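You operate a simulated robot arm through the tools that you are given. There is no shell and no other tool.

You run a simulated two-armed robot. Do the job below in one go: nothing can be reset, and whatever is moved stays where it is left.

## Task
Run both thread rings down their studs and back up; set each blue lever to its result.
Fine: GOOD if the ring goes down to the plate, HOLD if it jams on the way.

Only the result counts: the job must be done as asked and must still hold three seconds after the hand-in. Knocking over, shifting, dropping, spilling or breaking anything else fails it.

## Robot
Two 7-joint arms with two-finger parallel grippers on one trunk that stands fixed in place. Base frame: the origin is at the foot of the trunk, x ahead of it, y to its left, z up. Units: m, rad, N and s.
The left shoulder is at [0.05, 0.168, 1.182], the right one opposite. With the tool pointing down near the work surface each hand reaches from about 0.18 to 0.66 m from the base axis, measured 20 degrees to its own side. Payload 1.57 kg a hand.
Tool frame (each hand has its own): the origin (TCP) lies between the finger pads and is the grasp point; the fingertips stand 0.03 m ahead of it; z points along the fingers, y is the line along which they close. Largest opening 0.08 m; finger width 0.017, thickness 0.012; the body of the gripper, 0.04 by 0.082 m, starts 0.08 m behind the TCP.
Orientation is that of the tool frame in the base frame, as a unit quaternion [w, x, y, z]. With the fingers straight down and closing along the base's y, the tool's x points along the base's -x, its y along +y and its z along -z.

## Interface
- The arms move only by the tool apply_moves. It takes "left_steps", "right_steps" or both (then of equal length, played together; a hand with none holds still); each is text: rows parted by semicolons, each of 7 numbers parted by spaces: the turn, a rotation vector about the base's x, y, z in units of 45 degrees (1.0 is 45 degrees), then the shift along the base's x, y, z in units of 150 mm (1.0 is 150 mm), then the finger opening in m, from 0 to 0.08. In form: wx wy wz dx dy dz gripper; .... A call has 1 to 20 rows; each row is the pose to reach, as a shift and turn from the pose commanded when the call began. A call with a number of a shift or a turn outside -1 to 1 is refused whole. A row lasts 0.2 s, in which the tool goes at most 0.05 m and 0.15 rad; a call with a longer step from one row to the next is refused whole, and so is a gripper value outside its range. Where a pose cannot be reached the arm comes as near as it can. A force on the tool above 50 N (or 10 N above the force at the start of the call, whichever is more), or a blocked arm, ends the call early, and 0.2 s more pass. Each finger travels about 0.045 m/s and halts on what it meets, pressing with about 41 N; the grip force reading is that of the motor and also rises with nothing between the fingers. The clock runs only during rows and for 0.2 s after the last one: add rows that repeat a pose to give the fingers time. It gives the time, the measured TCP pose, the force on the tool (base axes), the opening and the grip force at its end, in the units of the frame above (readings bear some noise), with the torque about the TCP (base axes, N m) and any sound that the robot's microphone picked up.
- Cameras (640 x 400 px; columns grow to the right, rows downward): "scene" is now at [0.1118, 0.0464, 1.3846]; the picture's right is [0.55, -0.84, 0.00], its down [-0.54, -0.35, -0.76] and it looks along [0.64, 0.42, -0.65] (base axes); focal length 338 px, centre (320, 200). "left" rides on the left gripper at [0.072, 0.007, -0.122] in its tool frame; the picture's right is [-0.09, 1.00, 0.00], its down [-0.84, -0.08, -0.54] and it looks along [-0.54, -0.05, 0.84] (tool axes); focal length 238 px, centre (320, 200). "right" rides on the right gripper at [0.072, -0.007, -0.122] in its tool frame; the picture's right is [0.09, 1.00, 0.00], its down [-0.84, 0.08, -0.54] and it looks along [-0.54, 0.05, 0.84] (tool axes); focal length 238 px, centre (320, 200). There is no depth. A picture from a camera that has moved, and an enlarged one, comes with that camera's place and axes in the base frame and with its lens.
- camera(camera): a new picture of that camera. The clock stands still meanwhile.
- raise_lower(by): slides the trunk up (or, below 0, down) by that many m; the arms and the scene camera ride with it, the base frame stays. It gives what a move gives, with no picture.
- turn_head(pan, tilt): turns the head with the scene camera to pan (to the left, within 1.396 rad either way) and tilt (down, from -0.506 to 1.204), counted from straight ahead of the robot. It gives what a move gives.
- inspect(camera, box): a new picture of the part [left, top, right, bottom] of that camera's present view, enlarged. The clock stands still meanwhile.
- close_job(): hands the job in; it is judged then, once.

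Places have to be worked out from the pictures, the camera data and where the tool is seen. Open the grippers and draw the arms clear of the work before you hand the job in, unless the task says otherwise.

The tools are called after "Call:" as a command line: name --argument value ..., lists and objects as JSON in quotes. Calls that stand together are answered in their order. apply_moves: Moves the arms, as the interface text tells. Its arguments: {"type":"object","properties":{"left_steps":{"type":"string"},"right_steps":{"type":"string"}},"required":[]} The other tools are called the same way: raise_lower (by) slides the trunk up or down; turn_head (pan, tilt) turns the head that bears the scene camera; camera (camera) takes a picture; inspect (camera, box) takes an enlarged picture of a part of a camera's view; close_job () hands the job in.

At the start:

```text
clock: 0.0
left_position: [0.2872, 0.4078, 1.0804]
left_orientation: [0.0, 0.001, 1.0, -0.001]
left_wrist_force: [-0.7, 0.0, 0.1]
left_torque: [0.04, -0.01, -0.02]
left_finger_gap: 0.0801
left_grip_force: 0.1
right_position: [0.4053, 0.0726, 1.0756]
right_orientation: [-0.001, 0.002, 1.0, 0.0]
right_wrist_force: [-0.3, 0.5, -0.3]
right_torque: [-0.01, 0.02, -0.01]
right_finger_gap: 0.0797
right_grip_force: 0.0
trunk travel left (down, up): [-0.35, 0.093]
head pan, tilt: [0.578, 0.705]
```

scene: 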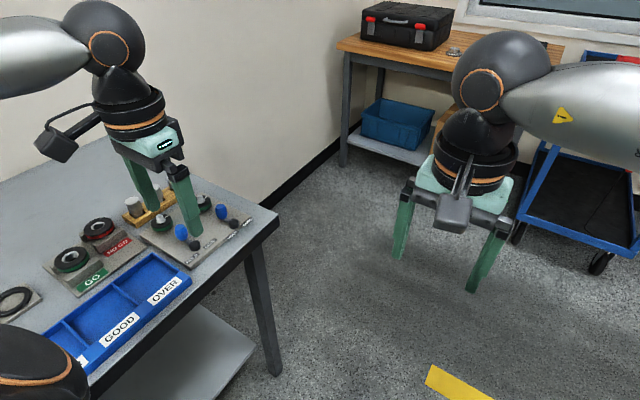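
right: 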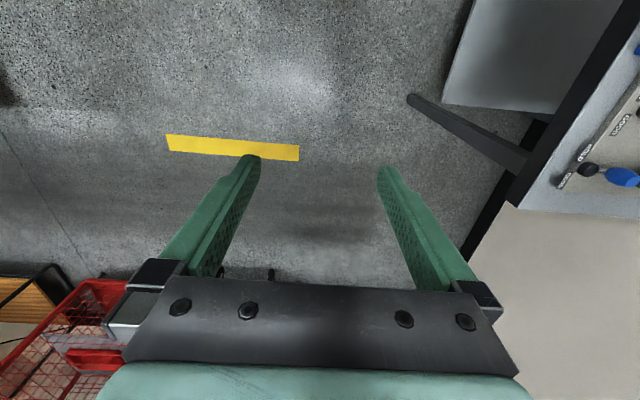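
left: 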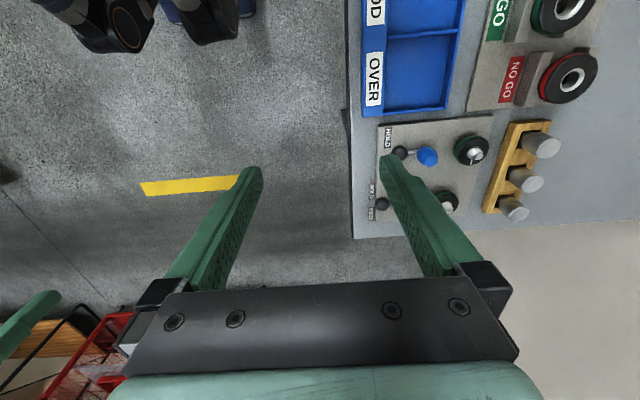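

I'll start with a closer look at the plate with the studs and levers, which the left arm partly hides.

Call:
inspect --camera "scene" --box '[110, 170, 270, 270]'

Call:
inspect --camera "left" --box '[340, 100, 580, 250]'

```text
4.00 times, centred on (190, 220) of scene
camera zoom: at [0.1118, 0.0464, 1.3846], right [0.55, -0.84, 0.0], down [-0.54, -0.35, -0.76], along [0.64, 0.42, -0.65], focal length 1350 px, centre (840, 120)
```

zoom: 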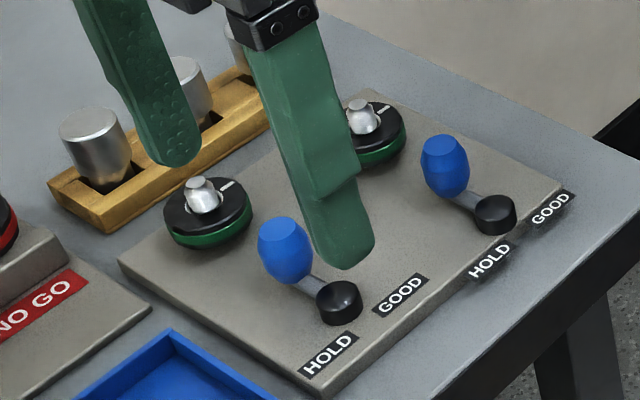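

```text
2.67 times, centred on (460, 175) of left
camera zoom: at [0.2166, 0.4141, 1.2027], right [0.09, 1.0, 0.0], down [0.84, -0.08, 0.54], along [0.54, -0.05, -0.84], focal length 636 px, centre (-53, 267)
```

zoom: 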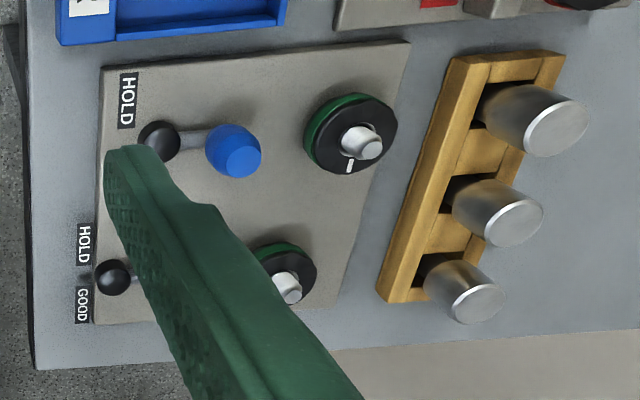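

The plate sits far to the left with two ringed studs and two levers. I'll turn the head toward it and draw the left hand toward the robot so it stops blocking the view.

Call:
turn_head --pan 1.1 --tilt 0.72

Call:
apply_moves --left_steps "0 0 0 0 -0.25 0 0.08; 0 0 0 0 -0.5 0 0.08; 0 0 0 0 -0.75 0.1 0.08; 0 0 0 0 -0.9 0.2 0.08; 0 0 0 0 -0.9 0.2 0.08"

```text
clock: 0.9
left_position: [0.2878, 0.4062, 1.0802]
left_orientation: [0.0, 0.001, 1.0, 0.0]
left_wrist_force: [-0.3, 0.0, 0.7]
left_torque: [-0.02, -0.05, -0.01]
left_finger_gap: 0.0801
left_grip_force: 0.0
right_position: [0.4049, 0.072, 1.0752]
right_orientation: [0.001, 0.0, 1.0, 0.0]
right_wrist_force: [0.7, -0.1, 0.0]
right_torque: [-0.02, 0.01, 0.0]
right_finger_gap: 0.08
right_grip_force: 0.2
trunk travel left (down, up): [-0.35, 0.093]
head pan, tilt: [1.1, 0.721]
```

```text
clock: 2.1
left_position: [0.2886, 0.2696, 1.1092]
left_orientation: [0.0, 0.0, 1.0, 0.0]
left_wrist_force: [-0.4, -0.1, -0.2]
left_torque: [0.02, 0.01, -0.02]
left_finger_gap: 0.0799
left_grip_force: 0.1
right_position: [0.4037, 0.0726, 1.076]
right_orientation: [0.0, 0.001, 1.0, 0.001]
right_wrist_force: [0.2, -0.4, 0.6]
right_torque: [0.0, 0.05, -0.01]
right_finger_gap: 0.0803
right_grip_force: 0.1
trunk travel left (down, up): [-0.35, 0.093]
head pan, tilt: [1.1, 0.721]
```

Both moves were clean, so I'll take pictures now.

Call:
camera --camera "scene"

Call:
camera --camera "left"

```text
taken
camera scene: at [0.0792, 0.0752, 1.3833], right [0.89, -0.45, 0.0], down [-0.3, -0.59, -0.75], along [0.34, 0.67, -0.66], focal length 338 px, centre (320, 200)
```

scene: 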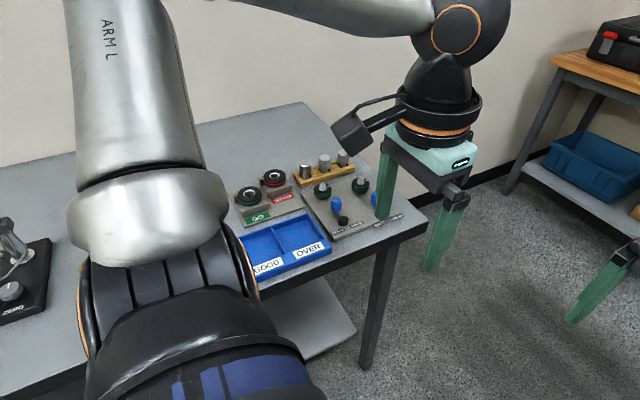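

```text
taken
camera left: at [0.2185, 0.2779, 1.232], right [0.09, 1.0, 0.0], down [0.84, -0.08, 0.54], along [0.54, -0.05, -0.84], focal length 238 px, centre (320, 200)
```

left: 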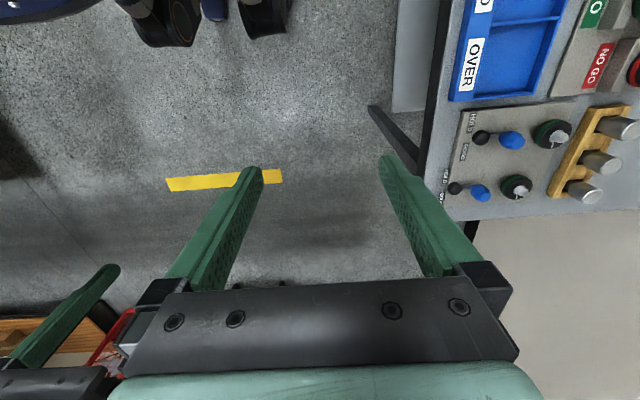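

I'll zoom in on the plate from both cameras.

Call:
inspect --camera "scene" --box '[285, 145, 445, 245]'

Call:
inspect --camera "left" --box '[432, 95, 640, 225]'

```text
4.00 times, centred on (365, 195) of scene
camera zoom: at [0.0792, 0.0752, 1.3833], right [0.89, -0.45, 0.0], down [-0.3, -0.59, -0.75], along [0.34, 0.67, -0.66], focal length 1350 px, centre (140, 220)
```

zoom: 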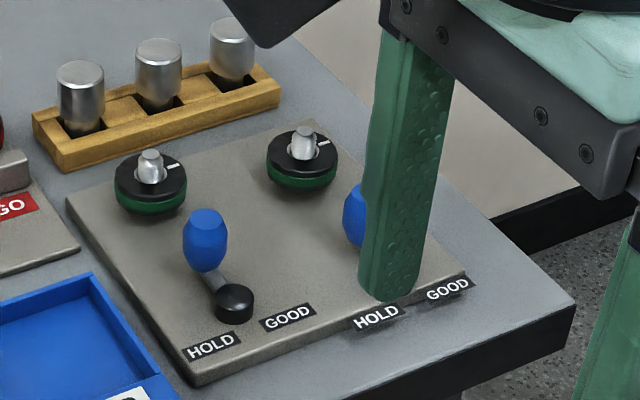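

```text
3.08 times, centred on (536, 160) of left
camera zoom: at [0.2185, 0.2779, 1.232], right [0.09, 1.0, 0.0], down [0.84, -0.08, 0.54], along [0.54, -0.05, -0.84], focal length 733 px, centre (-345, 323)
```

zoom: 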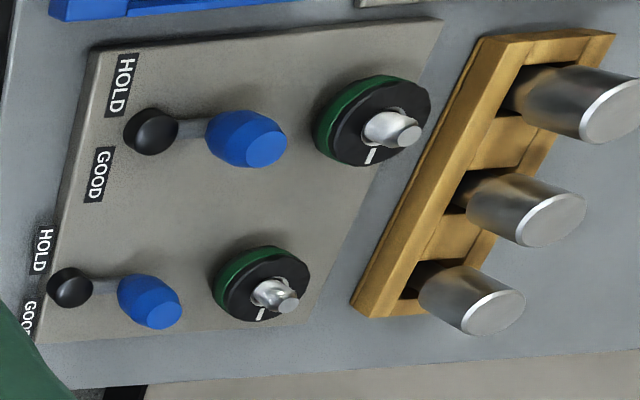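

From the two views I place stud 1 near (0.363, 0.620) and stud 2 near (0.454, 0.599), with tips at z≈0.895 and the plate top at z≈0.848. The lever pivots are about 0.11 m closer to the robot, with HOLD on the -x side and GOOD on the +x side. I'll move the left hand above the plate for an overhead look.

Call:
apply_moves --left_steps "0 0 0 0.2 0.2 0 0.08; 0 0 0 0.4 0.4 0 0.08; 0 0 0 0.6 0.6 0 0.08; 0 0 0 0.8 0.8 0 0.08; 0 0 0 0.9 1 0 0.08; 0 0 0 0.9 1 0 0.08"

Call:
apply_moves --left_steps "0 0 0 0 0.25 0 0.08; 0 0 0 0 0.5 0 0.08; 0 0 0 0 0.75 -0.1 0.08; 0 0 0 0 1 -0.2 0.08; 0 0 0 0 1 -0.3 0.08"

```text
clock: 3.5
left_position: [0.4204, 0.419, 1.108]
left_orientation: [0.0, 0.0, 1.0, 0.001]
left_wrist_force: [0.8, 0.3, 1.5]
left_torque: [0.01, 0.0, 0.02]
left_finger_gap: 0.0798
left_grip_force: 0.1
right_position: [0.4046, 0.0727, 1.0753]
right_orientation: [0.001, 0.001, 1.0, 0.0]
right_wrist_force: [-0.9, 0.0, -1.0]
right_torque: [-0.01, 0.01, 0.02]
right_finger_gap: 0.0798
right_grip_force: 0.0
trunk travel left (down, up): [-0.35, 0.093]
head pan, tilt: [1.1, 0.721]
```

```text
clock: 4.8
left_position: [0.4228, 0.5713, 1.0672]
left_orientation: [0.0, 0.001, 1.0, 0.0]
left_wrist_force: [0.4, -0.4, 0.4]
left_torque: [-0.01, -0.01, -0.03]
left_finger_gap: 0.0802
left_grip_force: 0.1
right_position: [0.4045, 0.0724, 1.0757]
right_orientation: [0.0, 0.0, 1.0, -0.001]
right_wrist_force: [0.2, 0.0, 0.2]
right_torque: [-0.01, 0.01, 0.01]
right_finger_gap: 0.0798
right_grip_force: 0.0
trunk travel left (down, up): [-0.35, 0.093]
head pan, tilt: [1.1, 0.721]
```

The hand reached (0.423, 0.571, 1.067) with no trouble, so I'll look from there.

Call:
camera --camera "left"

Call:
camera --camera "scene"

```text
taken
camera left: at [0.3523, 0.5781, 1.1888], right [0.09, 1.0, 0.0], down [0.84, -0.08, 0.54], along [0.54, -0.05, -0.84], focal length 238 px, centre (320, 200)
```

left: 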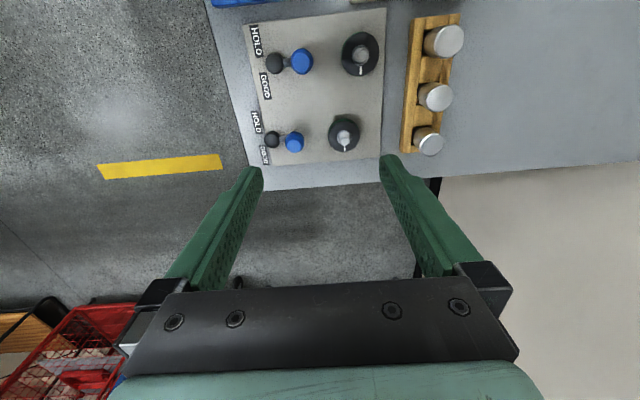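

```text
taken
camera scene: at [0.0791, 0.0751, 1.3833], right [0.89, -0.45, 0.0], down [-0.3, -0.59, -0.75], along [0.34, 0.67, -0.66], focal length 338 px, centre (320, 200)
```

scene: 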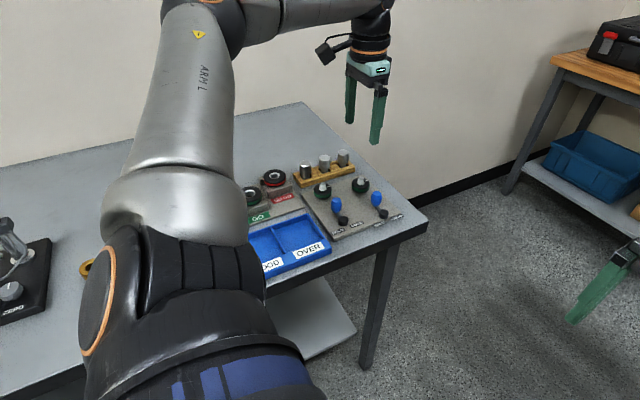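

Both views of the plate are now clear, so I'll enlarge them.

Call:
inspect --camera "left" --box '[230, 0, 470, 190]'

Call:
inspect --camera "scene" --box '[290, 150, 430, 245]'

```text
2.11 times, centred on (350, 95) of left
camera zoom: at [0.3523, 0.5781, 1.1888], right [0.09, 1.0, 0.0], down [0.84, -0.08, 0.54], along [0.54, -0.05, -0.84], focal length 502 px, centre (257, 421)
```

zoom: 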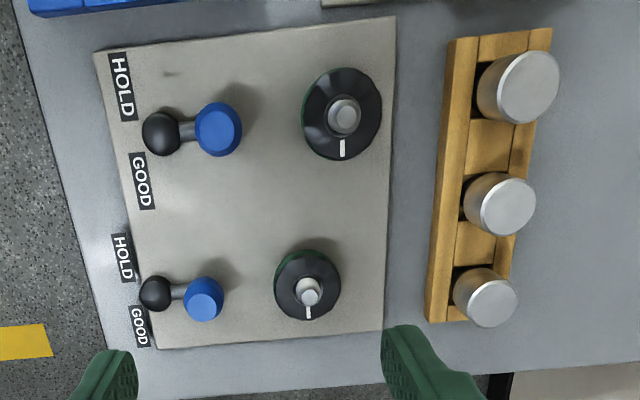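

```text
4.21 times, centred on (360, 198) of scene
camera zoom: at [0.0791, 0.0751, 1.3833], right [0.89, -0.45, 0.0], down [-0.3, -0.59, -0.75], along [0.34, 0.67, -0.66], focal length 1422 px, centre (152, 210)
```

zoom: 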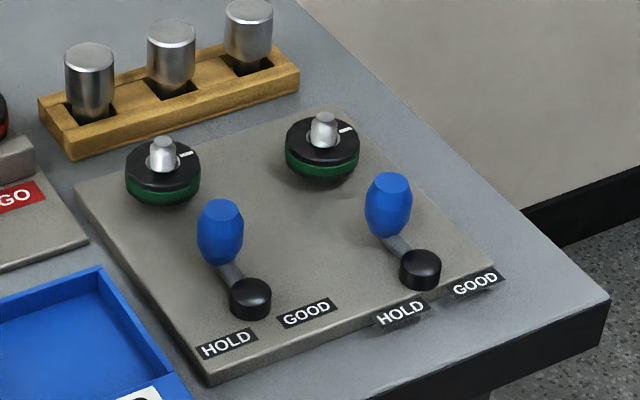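

The overhead and scene views agree:

| Item | x | y | z |
|---|---|---|---|
| Stud 1 | 0.366 | 0.622 | tip ≈0.889 |
| Ring 1 (Ø≈41 mm) | 0.366 | 0.622 | ≈0.861–0.873 |
| Lever 1 pivot | 0.366 | 0.523 | – |
| Lever 1 knob | 0.366 | 0.557 | 0.875 |

Fixture 2 is offset from fixture 1 by about (+0.091, -0.022). I'll move above stud 1 with the fingers part-open.

Call:
apply_moves --left_steps "0 0 0 -0.18 0.16 -0.1 0.07; 0 0 0 -0.377 0.333 -0.2 0.065; 0 0 0 -0.377 0.333 -0.45 0.06; 0 0 0 -0.377 0.333 -0.7 0.06; 0 0 0 -0.377 0.333 -0.767 0.06; 0 0 0 -0.377 0.333 -0.767 0.06"

```text
clock: 6.2
left_position: [0.3666, 0.6214, 0.9492]
left_orientation: [0.0, 0.001, 1.0, -0.001]
left_wrist_force: [-0.9, -1.3, -0.4]
left_torque: [0.01, -0.03, -0.02]
left_finger_gap: 0.0599
left_grip_force: 0.0
right_position: [0.4042, 0.0733, 1.0752]
right_orientation: [-0.001, 0.001, 1.0, 0.0]
right_wrist_force: [0.3, 0.2, 0.5]
right_torque: [-0.01, 0.01, 0.01]
right_finger_gap: 0.0796
right_grip_force: 0.0
trunk travel left (down, up): [-0.35, 0.093]
head pan, tilt: [1.1, 0.721]
```

The TCP is at (0.3666, 0.6214, 0.949). I'll check how well the fingers are centred over ring 1.

Call:
camera --camera "left"

Call:
inspect --camera "left" --box '[240, 50, 400, 150]'

Call:
inspect --camera "scene" --box '[270, 130, 430, 230]'

```text
taken
camera left: at [0.2951, 0.629, 1.0713], right [0.09, 1.0, 0.0], down [0.84, -0.08, 0.54], along [0.54, -0.05, -0.84], focal length 238 px, centre (320, 200)
```

left: 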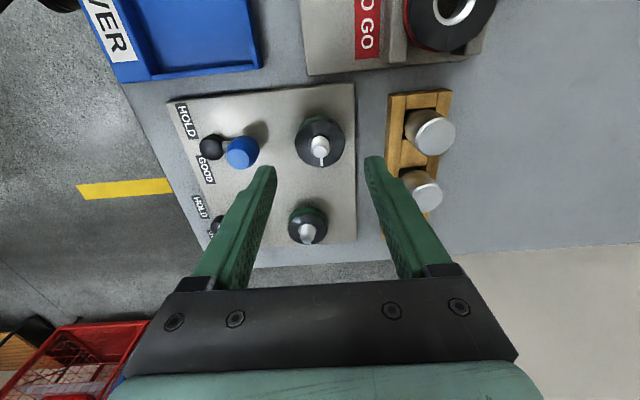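

```text
4.00 times, centred on (320, 100) of left
camera zoom: at [0.2951, 0.629, 1.0713], right [0.09, 1.0, 0.0], down [0.84, -0.08, 0.54], along [0.54, -0.05, -0.84], focal length 953 px, centre (320, 600)
```

zoom: 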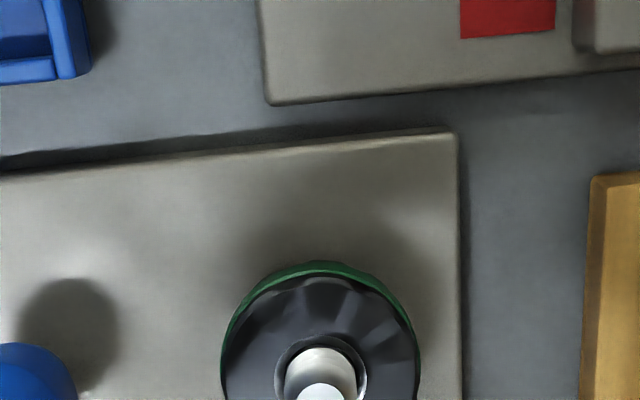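

```text
4.00 times, centred on (350, 180) of scene
camera zoom: at [0.0791, 0.075, 1.3833], right [0.89, -0.45, 0.0], down [-0.3, -0.59, -0.75], along [0.34, 0.67, -0.66], focal length 1350 px, centre (200, 280)
```

zoom: 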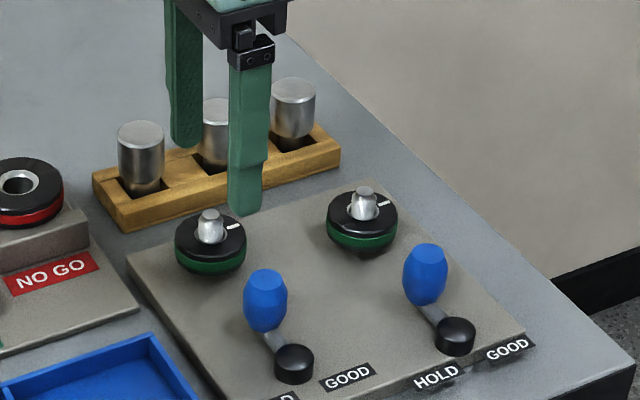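

I'll enlarge the view around ring 1 itself to measure its centre against the tool axis.

Call:
inspect --camera "left" --box '[256, 90, 384, 190]'

```text
4.00 times, centred on (320, 140) of left
camera zoom: at [0.2951, 0.629, 1.0713], right [0.09, 1.0, 0.0], down [0.84, -0.08, 0.54], along [0.54, -0.05, -0.84], focal length 953 px, centre (320, 440)
```

zoom: 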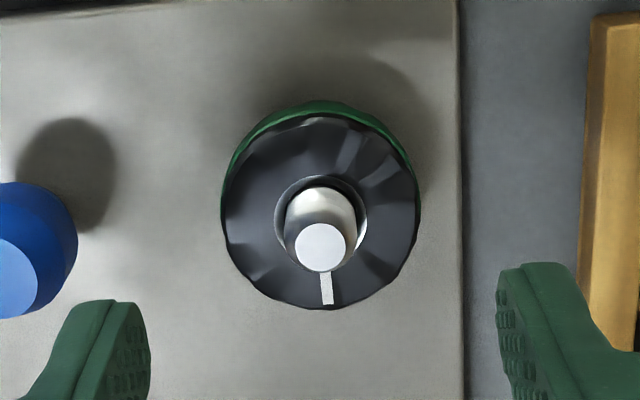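

By this view the ring centre is at (0.3655, 0.6228), within about 1 mm of the tool axis. I'll turn the hand +45°, lower it so the tips reach z≈0.858 around the ring, then close and read the forces.

Call:
apply_moves --left_steps "0 0 0.167 0 0.004 -0.1 0.06; 0 0 0.333 0 0.004 -0.2 0.06; 0 0 0.5 0 0.004 -0.3 0.06; 0 0 0.667 0 0.004 -0.36 0.06; 0 0 0.833 0 0.004 -0.4 0.06; 0 0 1 0 0.004 -0.413 0.06; 0 0 1 0 0.004 -0.413 0.06; 0 0 1 0 0.004 -0.413 0.03; 0 0 1 0 0.004 -0.413 0.03; 0 0 1 0 0.004 -0.413 0.03"

```text
clock: 8.3
left_position: [0.3652, 0.6228, 0.8876]
left_orientation: [0.0, -0.382, 0.924, 0.0]
left_wrist_force: [-1.7, 2.1, -0.3]
left_torque: [0.18, 0.17, -0.03]
left_finger_gap: 0.0412
left_grip_force: 30.2
right_position: [0.4049, 0.0717, 1.0757]
right_orientation: [0.001, 0.002, 1.0, 0.0]
right_wrist_force: [-0.6, 0.7, -1.1]
right_torque: [0.02, 0.0, 0.01]
right_finger_gap: 0.0799
right_grip_force: 0.1
trunk travel left (down, up): [-0.35, 0.093]
head pan, tilt: [1.1, 0.721]
```

Ring 1 is gripped at a 41 mm gap with small side forces, so the centring is good. I'll turn it 45° clockwise and watch the torque and vertical force.

Call:
apply_moves --left_steps "0 0 -0.167 0 0 0 0.03; 0 0 -0.333 0 0 0 0.03; 0 0 -0.5 0 0 0 0.03; 0 0 -0.667 0 0 0 0.03; 0 0 -0.833 0 0 0 0.03; 0 0 -1 0 0 0 0.03"

```text
clock: 9.8
left_position: [0.3664, 0.6213, 0.8869]
left_orientation: [-0.002, 0.001, 1.0, -0.003]
left_wrist_force: [-1.6, -7.5, -19.2]
left_torque: [0.06, -1.04, 0.05]
left_finger_gap: 0.0411
left_grip_force: 44.7
right_position: [0.4053, 0.0742, 1.0739]
right_orientation: [0.0, 0.002, 1.0, 0.0]
right_wrist_force: [-0.1, -0.2, 0.1]
right_torque: [-0.02, -0.03, -0.02]
right_finger_gap: 0.0801
right_grip_force: 0.1
trunk travel left (down, up): [-0.35, 0.093]
head pan, tilt: [1.1, 0.721]
```

The tool is being pulled down (Fz -19 N), so clockwise does lower the ring and I have to follow it in z. I'll look at it to gauge the pitch.

Call:
inspect --camera "left" --box '[256, 90, 384, 190]'

Call:
inspect --camera "scene" --box '[290, 160, 370, 210]'

```text
4.00 times, centred on (320, 140) of left
camera zoom: at [0.2953, 0.6301, 1.009], right [0.1, 1.0, 0.0], down [0.84, -0.08, 0.54], along [0.54, -0.05, -0.84], focal length 953 px, centre (320, 440)
```

zoom: 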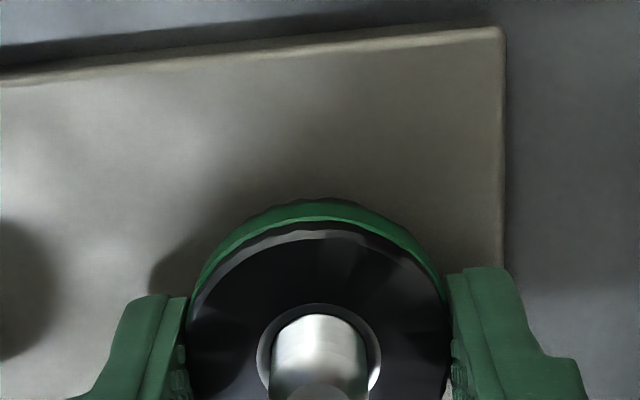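

```text
8.00 times, centred on (330, 185) of scene
camera zoom: at [0.08, 0.0764, 1.383], right [0.89, -0.45, 0.0], down [-0.3, -0.59, -0.75], along [0.34, 0.67, -0.66], focal length 2701 px, centre (240, 320)
```

zoom: 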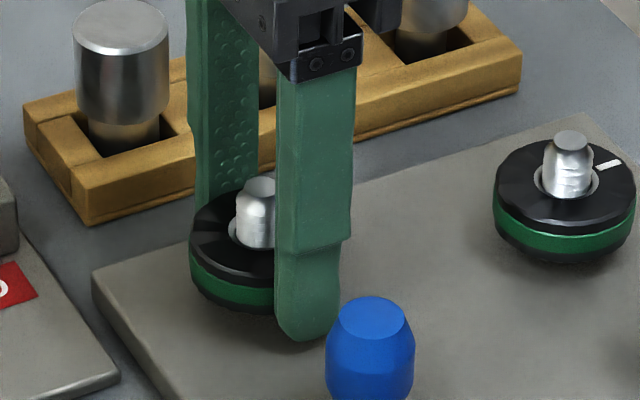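

Ring 1 has dropped visibly relative to its stud. I'll lower the hand in 0.7 mm steps to relieve the vertical load and find how far the ring fell.

Call:
apply_moves --left_steps "0 0 0 0 0 -0.005 0.03; 0 0 0 0 0 -0.005 0.03"

```text
clock: 10.3
left_position: [0.3654, 0.6207, 0.8866]
left_orientation: [-0.002, 0.001, 1.0, -0.001]
left_wrist_force: [-4.4, -10.4, -16.1]
left_torque: [-0.45, -0.17, 0.02]
left_finger_gap: 0.041
left_grip_force: 45.1
right_position: [0.4035, 0.0727, 1.0765]
right_orientation: [0.0, 0.001, 1.0, 0.0]
right_wrist_force: [0.5, -0.8, -0.3]
right_torque: [0.01, 0.0, 0.03]
right_finger_gap: 0.0799
right_grip_force: 0.1
trunk travel left (down, up): [-0.35, 0.093]
head pan, tilt: [1.1, 0.721]
```

The load only fell by 3 N, so I'll lower another 2 mm and compare.

Call:
apply_moves --left_steps "0 0 0 0 0 -0.0067 0.03; 0 0 0 0 0 -0.0133 0.03; 0 0 0 0 0 -0.0133 0.03"

```text
clock: 11.2
left_position: [0.3658, 0.6214, 0.887]
left_orientation: [0.0, 0.001, 1.0, 0.001]
left_wrist_force: [-4.5, -8.7, -5.1]
left_torque: [-0.19, 1.42, -0.01]
left_finger_gap: 0.0412
left_grip_force: 45.6
right_position: [0.4047, 0.0719, 1.0765]
right_orientation: [0.0, 0.001, 1.0, 0.0]
right_wrist_force: [0.0, -0.7, 0.2]
right_torque: [-0.01, -0.01, 0.02]
right_finger_gap: 0.0801
right_grip_force: 0.1
trunk travel left (down, up): [-0.35, 0.093]
head pan, tilt: [1.1, 0.721]
```

The load is now -5 N, which puts the stiffness near 5 N/mm and the drop for 45° at about 3–4 mm including compliance. I'll turn another 45° while following down 2 mm and see what load remains.

Call:
apply_moves --left_steps "0 0 -0.167 0 0 -0.005 0.03; 0 0 -0.333 0 0 -0.008 0.03; 0 0 -0.5 0 0 -0.011 0.03; 0 0 -0.667 0 0 -0.014 0.03; 0 0 -0.833 0 0 -0.017 0.03; 0 0 -1 0 0 -0.02 0.03"

```text
clock: 12.6
left_position: [0.3659, 0.6214, 0.8843]
left_orientation: [0.0, 0.385, 0.923, 0.0]
left_wrist_force: [-10.7, -14.0, 2.7]
left_torque: [0.21, 0.13, 0.02]
left_finger_gap: 0.0409
left_grip_force: 44.9
right_position: [0.4028, 0.0709, 1.077]
right_orientation: [0.0, 0.001, 1.0, 0.001]
right_wrist_force: [0.5, -0.2, 0.4]
right_torque: [-0.03, 0.0, -0.02]
right_finger_gap: 0.0799
right_grip_force: 0.1
trunk travel left (down, up): [-0.35, 0.093]
head pan, tilt: [1.1, 0.721]
```

The load went to +2.7 N after I followed 3 mm, so the ring drops about 1.5 mm per 45° (lead ≈12 mm per turn). The side force of (-11, -14) N means the hand sits about 1 mm too far toward +x/+y. I'll correct that and turn another 45°.

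Call:
apply_moves --left_steps "0 0 0 -0.005 -0.008 0.002 0.03; 0 0 -0.167 -0.005 -0.008 0 0.03; 0 0 -0.333 -0.005 -0.008 -0.002 0.03; 0 0 -0.5 -0.005 -0.008 -0.004 0.03; 0 0 -0.667 -0.005 -0.008 -0.006 0.03; 0 0 -0.833 -0.005 -0.008 -0.008 0.03; 0 0 -1 -0.005 -0.008 -0.01 0.03"

```text
clock: 14.2
left_position: [0.3643, 0.6212, 0.8831]
left_orientation: [0.001, 0.708, 0.706, 0.001]
left_wrist_force: [-10.5, -6.3, 9.7]
left_torque: [-0.72, -0.06, -0.01]
left_finger_gap: 0.041
left_grip_force: 45.3
right_position: [0.4033, 0.0717, 1.0757]
right_orientation: [0.001, 0.001, 1.0, 0.001]
right_wrist_force: [-0.1, 0.5, -0.1]
right_torque: [-0.01, 0.0, -0.04]
right_finger_gap: 0.08
right_grip_force: 0.2
trunk travel left (down, up): [-0.35, 0.093]
head pan, tilt: [1.1, 0.721]
```

The hand reached -90° with no twisting torque, but Fz rose to +9.7 N, so I followed down too far this time. I'll look before going on.

Call:
inspect --camera "scene" --box '[290, 160, 370, 210]'

Call:
camera --camera "left"

```text
8.00 times, centred on (330, 185) of scene
camera zoom: at [0.0774, 0.0734, 1.3836], right [0.89, -0.45, 0.0], down [-0.3, -0.59, -0.75], along [0.34, 0.67, -0.66], focal length 2701 px, centre (240, 320)
```

zoom: 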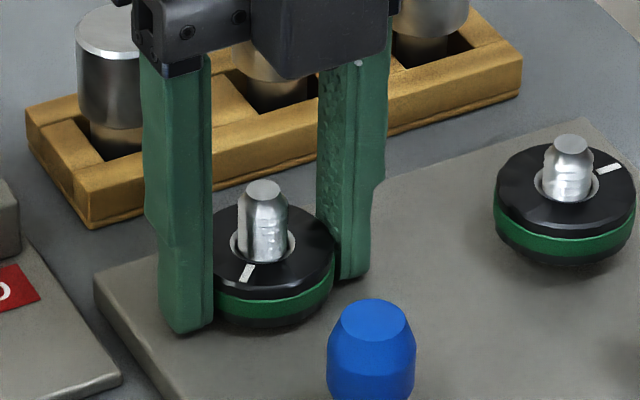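

```text
taken
camera left: at [0.3718, 0.6927, 1.0048], right [1.0, -0.1, 0.0], down [-0.08, -0.84, 0.54], along [-0.05, -0.54, -0.84], focal length 238 px, centre (320, 200)
```

left: 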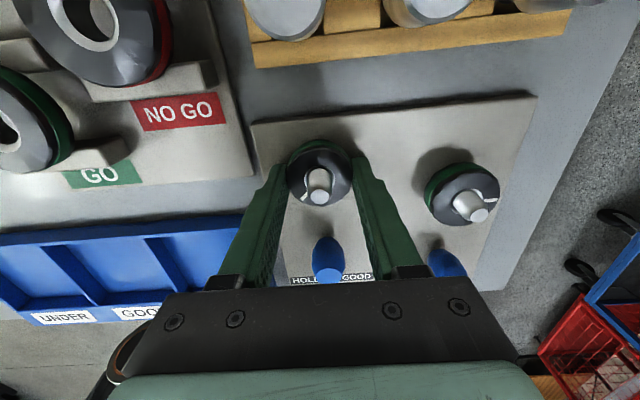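

The index mark has moved about 135° clockwise with the hand and the stud shows about 5 mm more, so ring 1 is running freely at roughly 13 mm per turn. I'll go on another 45°, shift a little toward -x/-y to ease the side load, and go down only slightly.

Call:
apply_moves --left_steps "0 0 -0.167 -0.006 -0.003 0.004 0.03; 0 0 -0.333 -0.006 -0.003 0.002 0.03; 0 0 -0.5 -0.006 -0.003 0 0.03; 0 0 -0.667 -0.006 -0.003 -0.002 0.03; 0 0 -0.833 -0.006 -0.003 -0.004 0.03; 0 0 -1 -0.006 -0.003 -0.006 0.03; 0 0 -1 -0.006 -0.003 -0.006 0.03"

```text
clock: 15.8
left_position: [0.3628, 0.6197, 0.8821]
left_orientation: [-0.001, 0.924, 0.383, 0.003]
left_wrist_force: [-9.2, 4.6, 17.2]
left_torque: [-0.49, 0.26, 0.83]
left_finger_gap: 0.0411
left_grip_force: 45.1
right_position: [0.4034, 0.072, 1.0778]
right_orientation: [0.002, 0.001, 1.0, 0.001]
right_wrist_force: [-0.2, 0.2, 0.4]
right_torque: [0.01, -0.03, -0.03]
right_finger_gap: 0.0798
right_grip_force: 0.0
trunk travel left (down, up): [-0.35, 0.093]
head pan, tilt: [1.1, 0.721]
```

A resisting torque of +0.83 Nm has appeared and Fz is up to +17 N, so ring 1 has stopped, either jammed or on the plate. I'll look closely.

Call:
inspect --camera "scene" --box '[290, 160, 370, 210]'

Call:
camera --camera "left"

```text
8.00 times, centred on (330, 185) of scene
camera zoom: at [0.077, 0.0736, 1.3837], right [0.89, -0.45, 0.0], down [-0.3, -0.59, -0.75], along [0.34, 0.67, -0.66], focal length 2701 px, centre (240, 320)
```

zoom: 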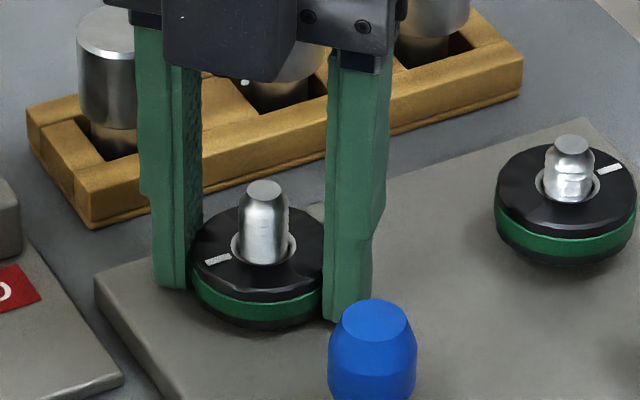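

```text
taken
camera left: at [0.4192, 0.6672, 1.0047], right [0.64, -0.77, 0.0], down [-0.65, -0.54, 0.54], along [-0.41, -0.34, -0.84], focal length 238 px, centre (320, 200)
```

left: 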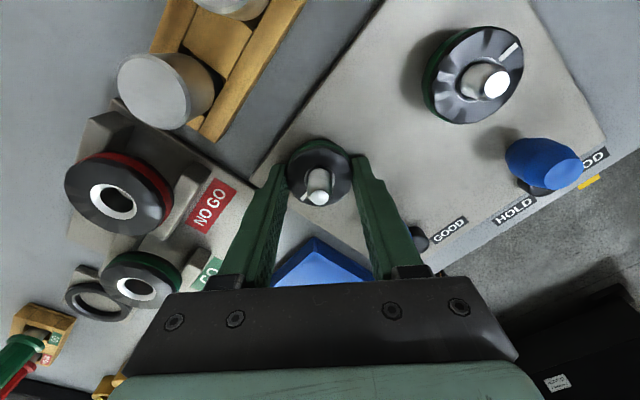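

The mark now points along -x, a full 180° of turn, and the ring hangs about 6–7 mm lower. I'll first take off the downward load (raise 2 mm) to see whether the torque is real, then turn a little more.

Call:
apply_moves --left_steps "0 0 0 -0.003 0.002 0.01 0.03; 0 0 0 -0.003 0.002 0.016 0.03; 0 0 0 -0.003 0.002 0.016 0.03"

```text
clock: 16.6
left_position: [0.3635, 0.6203, 0.8814]
left_orientation: [0.0, 0.925, 0.381, 0.0]
left_wrist_force: [-6.4, 0.8, -0.6]
left_torque: [1.04, -0.57, 0.0]
left_finger_gap: 0.041
left_grip_force: 44.8
right_position: [0.4048, 0.0724, 1.0751]
right_orientation: [0.001, 0.001, 1.0, -0.001]
right_wrist_force: [0.3, 0.2, -1.5]
right_torque: [0.0, -0.02, 0.01]
right_finger_gap: 0.08
right_grip_force: 0.0
trunk travel left (down, up): [-0.35, 0.093]
head pan, tilt: [1.1, 0.721]
```

With the load removed the torque is zero again. Now another 45° clockwise, following down 1.5 mm, to see whether it still runs.

Call:
apply_moves --left_steps "0 0 -0.167 -0.003 0.002 -0.002 0.03; 0 0 -0.333 -0.003 0.002 -0.004 0.03; 0 0 -0.5 -0.003 0.002 -0.006 0.03"

```text
clock: 17.4
left_position: [0.3628, 0.6217, 0.8813]
left_orientation: [-0.006, 0.98, 0.199, 0.007]
left_wrist_force: [12.4, 46.2, 1.5]
left_torque: [-0.51, -0.95, 0.53]
left_finger_gap: 0.0413
left_grip_force: 45.3
left hand out of reach, approached as far as the arm can: row 3
right_position: [0.404, 0.0765, 1.0758]
right_orientation: [0.0, 0.001, 1.0, -0.002]
right_wrist_force: [0.3, -0.1, -0.4]
right_torque: [0.0, 0.02, -0.02]
right_finger_gap: 0.08
right_grip_force: 0.2
trunk travel left (down, up): [-0.35, 0.093]
head pan, tilt: [1.1, 0.721]
```

The wrist hits its reach limit near -157°, which explains the 46 N side force. I'll turn back 7–8° while gripped to unload, then release.

Call:
apply_moves --left_steps "0 0 0.1 0 0 0 0.03; 0 0 0.2 0 0 0.002 0.03; 0 0 0.2 0 0 0.002 0.03"

```text
clock: 18.1
left_position: [0.362, 0.6198, 0.8823]
left_orientation: [-0.007, 0.962, 0.273, 0.005]
left_wrist_force: [12.1, 41.1, 5.8]
left_torque: [0.67, -0.26, 0.05]
left_finger_gap: 0.041
left_grip_force: 44.7
right_position: [0.4037, 0.0752, 1.0752]
right_orientation: [0.001, 0.001, 1.0, 0.0]
right_wrist_force: [0.3, -0.3, 0.5]
right_torque: [0.04, 0.02, 0.0]
right_finger_gap: 0.0799
right_grip_force: 0.1
trunk travel left (down, up): [-0.35, 0.093]
head pan, tilt: [1.1, 0.721]
```

The side force is still 41 N, so I'll turn back further to -135°, which was comfortable before.

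Call:
apply_moves --left_steps "0 0 0.1 0 0 0.002 0.03; 0 0 0.2 0 0 0.004 0.03; 0 0 0.3 0 0 0.006 0.03; 0 0 0.3 0 0 0.006 0.03"

```text
clock: 19.1
left_position: [0.3622, 0.6199, 0.8837]
left_orientation: [-0.005, 0.923, 0.384, 0.004]
left_wrist_force: [11.7, 37.2, -0.7]
left_torque: [0.82, -0.39, 0.08]
left_finger_gap: 0.0411
left_grip_force: 45.5
right_position: [0.405, 0.0759, 1.0752]
right_orientation: [0.001, 0.0, 1.0, -0.001]
right_wrist_force: [1.0, 0.0, -0.6]
right_torque: [0.02, -0.02, 0.0]
right_finger_gap: 0.0799
right_grip_force: 0.0
trunk travel left (down, up): [-0.35, 0.093]
head pan, tilt: [1.1, 0.721]
```

I'm back at -135° but the side force remains, so the commanded position itself must have moved toward -y at the limit. I'll shift +y and +x in small steps to zero the force.

Call:
apply_moves --left_steps "0 0 0 0.004 0.01 0 0.03; 0 0 0 0.007 0.02 0 0.03; 0 0 0 0.007 0.02 0 0.03"

```text
clock: 19.9
left_position: [0.3612, 0.6185, 0.8835]
left_orientation: [-0.003, 0.924, 0.383, 0.002]
left_wrist_force: [6.6, 24.9, -5.3]
left_torque: [1.12, -0.81, 0.05]
left_finger_gap: 0.041
left_grip_force: 45.0
right_position: [0.4058, 0.0754, 1.0746]
right_orientation: [0.0, 0.001, 1.0, -0.001]
right_wrist_force: [0.3, 0.2, 0.0]
right_torque: [0.03, 0.02, -0.01]
right_finger_gap: 0.08
right_grip_force: 0.1
trunk travel left (down, up): [-0.35, 0.093]
head pan, tilt: [1.1, 0.721]
```

That gives about 4 N/mm sideways. I'll shift another 6 mm in y and 1.4 mm in x, then recheck.

Call:
apply_moves --left_steps "0 0 0 0.005 0.015 -0.003 0.03; 0 0 0 0.009 0.03 -0.005 0.03; 0 0 0 0.009 0.04 -0.005 0.03; 0 0 0 0.009 0.04 -0.005 0.03"

```text
clock: 20.9
left_position: [0.3618, 0.619, 0.8842]
left_orientation: [0.001, 0.924, 0.382, -0.004]
left_wrist_force: [-4.4, 1.0, -3.3]
left_torque: [0.37, 0.15, 0.02]
left_finger_gap: 0.0408
left_grip_force: 44.9
right_position: [0.4042, 0.0735, 1.0756]
right_orientation: [0.001, 0.001, 1.0, 0.0]
right_wrist_force: [-0.8, 0.2, -0.1]
right_torque: [0.02, 0.01, -0.01]
right_finger_gap: 0.0801
right_grip_force: 0.0
trunk travel left (down, up): [-0.35, 0.093]
head pan, tilt: [1.1, 0.721]
```

The side force is nearly gone. Comparing readings at the different hand angles, the grip was about 2.5 mm off along the pads, which puts the true stud axis at about (0.3637, 0.621). I'll open, let the arm settle, and read the free pose.

Call:
apply_moves --left_steps "0 0 0 0 0 0 0.06; 0 0 0 0 0 0 0.06; 0 0 0 0 0 0 0.06"

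```text
clock: 21.8
left_position: [0.3637, 0.6196, 0.8833]
left_orientation: [0.0, 0.924, 0.382, 0.0]
left_wrist_force: [-0.8, 0.6, -0.5]
left_torque: [-0.01, 0.0, 0.0]
left_finger_gap: 0.0602
left_grip_force: 0.1
right_position: [0.4045, 0.0727, 1.0756]
right_orientation: [0.001, 0.001, 1.0, 0.0]
right_wrist_force: [0.3, 0.2, 0.4]
right_torque: [0.02, -0.01, -0.02]
right_finger_gap: 0.0799
right_grip_force: 0.1
trunk travel left (down, up): [-0.35, 0.093]
head pan, tilt: [1.1, 0.721]
```

The free pose reads (0.3637, 0.6196, 0.8833). Before regripping I'll take a close look at ring 1's height above the plate.

Call:
inspect --camera "scene" --box '[300, 165, 372, 210]'

Call:
apply_moves --left_steps "0 0 0.167 0 0.013 0 0.06; 0 0 0.333 0 0.013 0 0.06; 0 0 0.5 0 0.013 0 0.06; 0 0 0.667 0 0.013 0 0.06; 0 0 0.833 0 0.013 0 0.06; 0 0 1 0 0.013 0 0.06"

Call:
apply_moves --left_steps "0 0 0.167 0 0 0 0.06; 0 0 0.333 0 0 0 0.06; 0 0 0.5 0 0 0 0.06; 0 0 0.667 0 0 0 0.06; 0 0 0.833 0 0 0 0.06; 0 0 1 0 0 0 0.06"

```text
8.89 times, centred on (336, 188) of scene
camera zoom: at [0.0791, 0.0751, 1.3833], right [0.89, -0.45, 0.0], down [-0.3, -0.59, -0.75], along [0.34, 0.67, -0.66], focal length 3001 px, centre (178, 311)
```

zoom: 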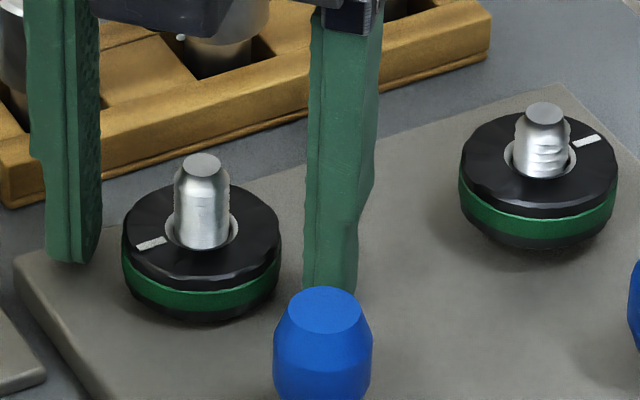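

```text
clock: 23.1
left_position: [0.3636, 0.6208, 0.8841]
left_orientation: [0.001, 0.706, 0.708, 0.0]
left_wrist_force: [-0.5, 0.0, 0.2]
left_torque: [-0.01, -0.02, -0.01]
left_finger_gap: 0.0599
left_grip_force: 0.0
right_position: [0.4043, 0.0725, 1.0765]
right_orientation: [0.0, 0.001, 1.0, -0.001]
right_wrist_force: [-0.3, 0.3, 0.4]
right_torque: [0.02, 0.0, 0.0]
right_finger_gap: 0.0799
right_grip_force: 0.0
trunk travel left (down, up): [-0.35, 0.093]
head pan, tilt: [1.1, 0.721]
```

```text
clock: 24.6
left_position: [0.3614, 0.6233, 0.8852]
left_orientation: [0.0, 0.381, 0.924, 0.001]
left_wrist_force: [-0.3, 0.0, -0.4]
left_torque: [0.03, 0.04, 0.02]
left_finger_gap: 0.0598
left_grip_force: 0.1
right_position: [0.4039, 0.0725, 1.0753]
right_orientation: [0.0, 0.001, 1.0, 0.0]
right_wrist_force: [-0.2, 0.3, -0.1]
right_torque: [0.01, -0.02, -0.01]
right_finger_gap: 0.0801
right_grip_force: 0.0
trunk travel left (down, up): [-0.35, 0.093]
head pan, tilt: [1.1, 0.721]
```

Ring 1 sits about 7 mm lower than ring 2, with a small gap still under it, so it hasn't reached the plate yet. I'll keep winding the open hand back toward +45° for a fresh stroke.

Call:
apply_moves --left_steps "0 0 0.167 0 0 0 0.06; 0 0 0.333 0 0 0 0.06; 0 0 0.5 0 0 0 0.06; 0 0 0.667 0 0 0 0.06; 0 0 0.833 0 0 0 0.06; 0 0 1 0 0 0 0.06"

Call:
apply_moves --left_steps "0 0 0.167 0 0 0 0.06; 0 0 0.333 0 0 0 0.06; 0 0 0.5 0 0 0 0.06; 0 0 0.667 0 0 0 0.06; 0 0 0.833 0 0 0 0.06; 0 0 1 0 0 0 0.06; 0 0 1 0 0 0 0.06"

```text
clock: 25.9
left_position: [0.3634, 0.6223, 0.8844]
left_orientation: [0.0, -0.001, 1.0, 0.001]
left_wrist_force: [-0.2, -0.9, -0.2]
left_torque: [-0.03, 0.0, -0.01]
left_finger_gap: 0.0599
left_grip_force: 0.1
right_position: [0.4042, 0.0724, 1.0754]
right_orientation: [0.001, 0.001, 1.0, 0.0]
right_wrist_force: [-0.5, 0.3, 1.1]
right_torque: [-0.02, -0.01, 0.0]
right_finger_gap: 0.0798
right_grip_force: 0.1
trunk travel left (down, up): [-0.35, 0.093]
head pan, tilt: [1.1, 0.721]
```

```text
clock: 27.6
left_position: [0.3626, 0.6229, 0.8841]
left_orientation: [0.0, -0.383, 0.924, -0.001]
left_wrist_force: [0.4, 0.0, 0.3]
left_torque: [0.03, 0.01, -0.02]
left_finger_gap: 0.06
left_grip_force: 0.1
right_position: [0.4048, 0.0729, 1.0752]
right_orientation: [0.0, 0.001, 1.0, 0.001]
right_wrist_force: [-0.3, 0.9, -0.3]
right_torque: [-0.04, -0.02, -0.01]
right_finger_gap: 0.08
right_grip_force: 0.0
trunk travel left (down, up): [-0.35, 0.093]
head pan, tilt: [1.1, 0.721]
```

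The open hand is now at +45° with its pose averaging (0.363, 0.622, 0.8845). I'll check with the wrist camera how the ring sits between the pads.

Call:
inspect --camera "left" --box '[240, 110, 400, 220]'

Call:
inspect --camera "scene" --box '[300, 165, 372, 210]'

```text
3.64 times, centred on (320, 165) of left
camera zoom: at [0.3079, 0.5765, 1.0064], right [-0.64, 0.77, 0.0], down [0.65, 0.54, 0.54], along [0.42, 0.35, -0.84], focal length 867 px, centre (320, 327)
```

zoom: 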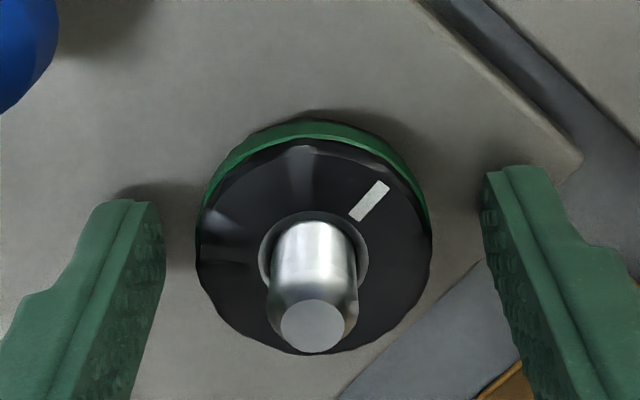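

```text
8.89 times, centred on (336, 188) of scene
camera zoom: at [0.0791, 0.075, 1.3833], right [0.89, -0.45, 0.0], down [-0.3, -0.59, -0.75], along [0.34, 0.67, -0.66], focal length 3001 px, centre (178, 311)
```

zoom: 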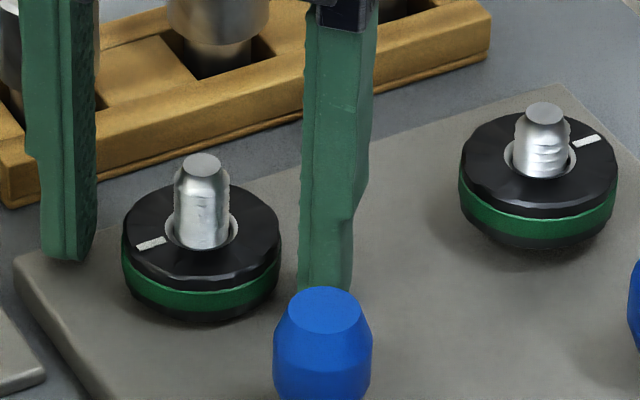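

The stud is about 1 mm further along +x/+y than the hand, so I'll shift 0.7 mm in each axis and grip. Then I'll turn 45° clockwise, following down about 1.5 mm.

Call:
apply_moves --left_steps "0 0 0 0.005 0.004 0 0.06; 0 0 0 0.005 0.004 0 0.03; 0 0 0 0.005 0.004 0 0.03; 0 0 -0.167 0.005 0.004 -0.002 0.03; 0 0 -0.333 0.005 0.004 -0.004 0.03; 0 0 -0.5 0.005 0.004 -0.006 0.03; 0 0 -0.667 0.005 0.004 -0.008 0.03; 0 0 -0.833 0.005 0.004 -0.009 0.03; 0 0 -1 0.005 0.004 -0.01 0.03; 0 0 -1 0.005 0.004 -0.01 0.03"

```text
clock: 29.8
left_position: [0.3649, 0.6227, 0.8827]
left_orientation: [0.0, 0.001, 1.0, -0.001]
left_wrist_force: [7.0, -12.7, -5.1]
left_torque: [-0.27, 0.05, 1.07]
left_finger_gap: 0.0413
left_grip_force: 45.2
right_position: [0.4061, 0.0716, 1.0754]
right_orientation: [0.0, 0.001, 1.0, 0.001]
right_wrist_force: [0.3, -0.2, -0.3]
right_torque: [0.01, 0.01, -0.01]
right_finger_gap: 0.0799
right_grip_force: 0.1
trunk travel left (down, up): [-0.35, 0.093]
head pan, tilt: [1.1, 0.721]
```

The torque has risen to +1.07 Nm with little vertical force, which could be a jam. I'll check the index mark and the gap under the ring.

Call:
inspect --camera "scene" --box '[300, 165, 372, 210]'

Call:
inspect --camera "left" --box '[240, 110, 400, 220]'

```text
8.89 times, centred on (336, 188) of scene
camera zoom: at [0.0802, 0.0744, 1.3832], right [0.89, -0.45, 0.0], down [-0.3, -0.59, -0.75], along [0.34, 0.67, -0.66], focal length 3001 px, centre (178, 311)
```

zoom: 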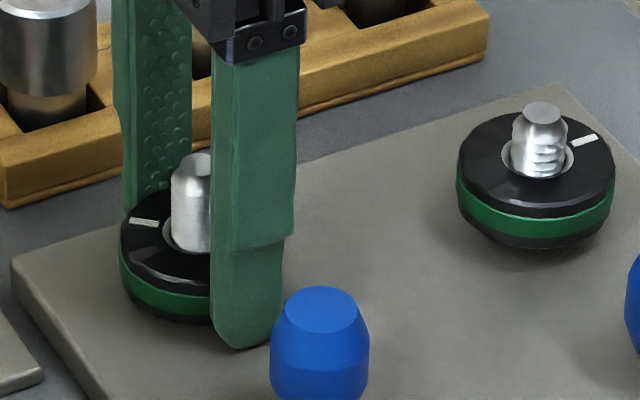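

```text
3.64 times, centred on (320, 165) of left
camera zoom: at [0.2937, 0.6296, 1.005], right [0.09, 1.0, 0.0], down [0.84, -0.08, 0.54], along [0.54, -0.05, -0.84], focal length 867 px, centre (320, 327)
```

zoom: 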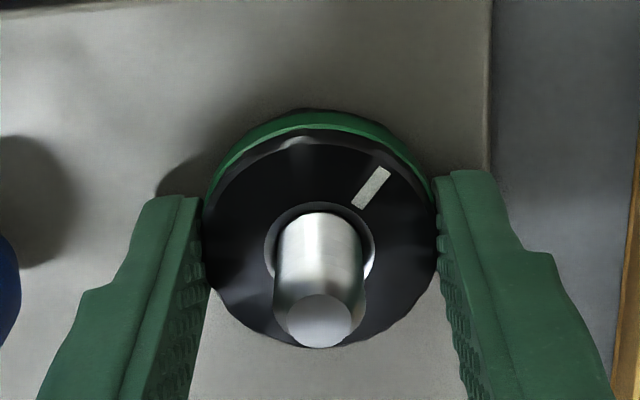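

By the mark, the ring turned about 39° of that 45° and then began to lag the hand. I'll turn 20° more to see whether it moves at all or only slips between the pads.

Call:
apply_moves --left_steps "0 0 -0.15 0 0 -0.001 0.03; 0 0 -0.3 0 0 -0.002 0.03; 0 0 -0.45 0 0 -0.003 0.03; 0 0 -0.45 0 0 -0.003 0.03"

```text
clock: 30.8
left_position: [0.3636, 0.6211, 0.882]
left_orientation: [0.0, 0.175, 0.985, 0.0]
left_wrist_force: [0.3, -11.4, 1.9]
left_torque: [-0.41, 0.06, 0.77]
left_finger_gap: 0.0409
left_grip_force: 44.8
right_position: [0.4041, 0.0715, 1.0766]
right_orientation: [0.0, 0.0, 1.0, 0.001]
right_wrist_force: [0.4, -0.7, -0.3]
right_torque: [0.02, -0.02, -0.01]
right_finger_gap: 0.0801
right_grip_force: 0.1
trunk travel left (down, up): [-0.35, 0.093]
head pan, tilt: [1.1, 0.721]
```

The torque stays at about 0.8–1.1 Nm. I'll check the mark again.

Call:
inspect --camera "left" --box '[240, 110, 400, 220]'

Call:
inspect --camera "scene" --box '[300, 165, 372, 210]'

```text
3.64 times, centred on (320, 165) of left
camera zoom: at [0.2997, 0.6539, 1.0051], right [0.43, 0.9, 0.0], down [0.76, -0.36, 0.54], along [0.49, -0.23, -0.84], focal length 867 px, centre (320, 327)
```

zoom: 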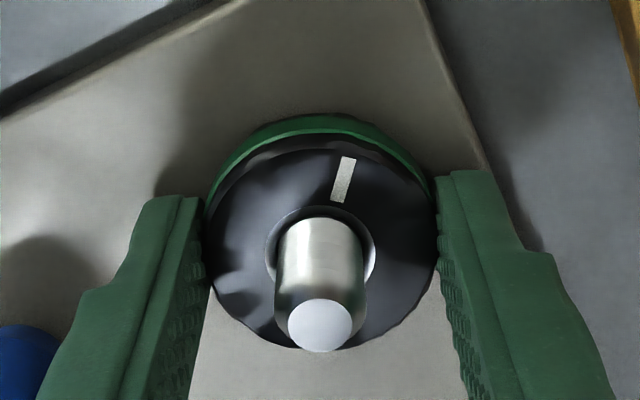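

```text
8.89 times, centred on (336, 188) of scene
camera zoom: at [0.0791, 0.0738, 1.3834], right [0.89, -0.45, 0.0], down [-0.3, -0.59, -0.75], along [0.34, 0.67, -0.66], focal length 3001 px, centre (178, 311)
```

zoom: 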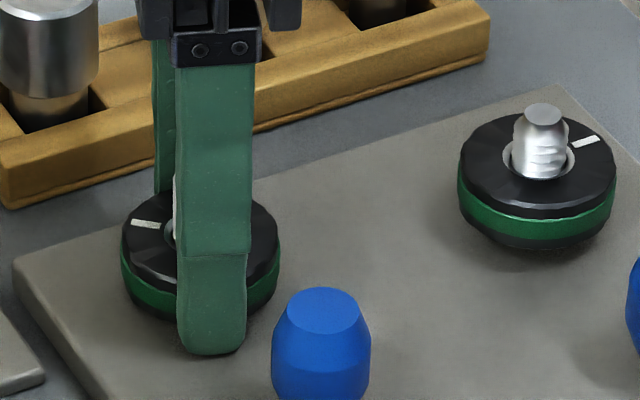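

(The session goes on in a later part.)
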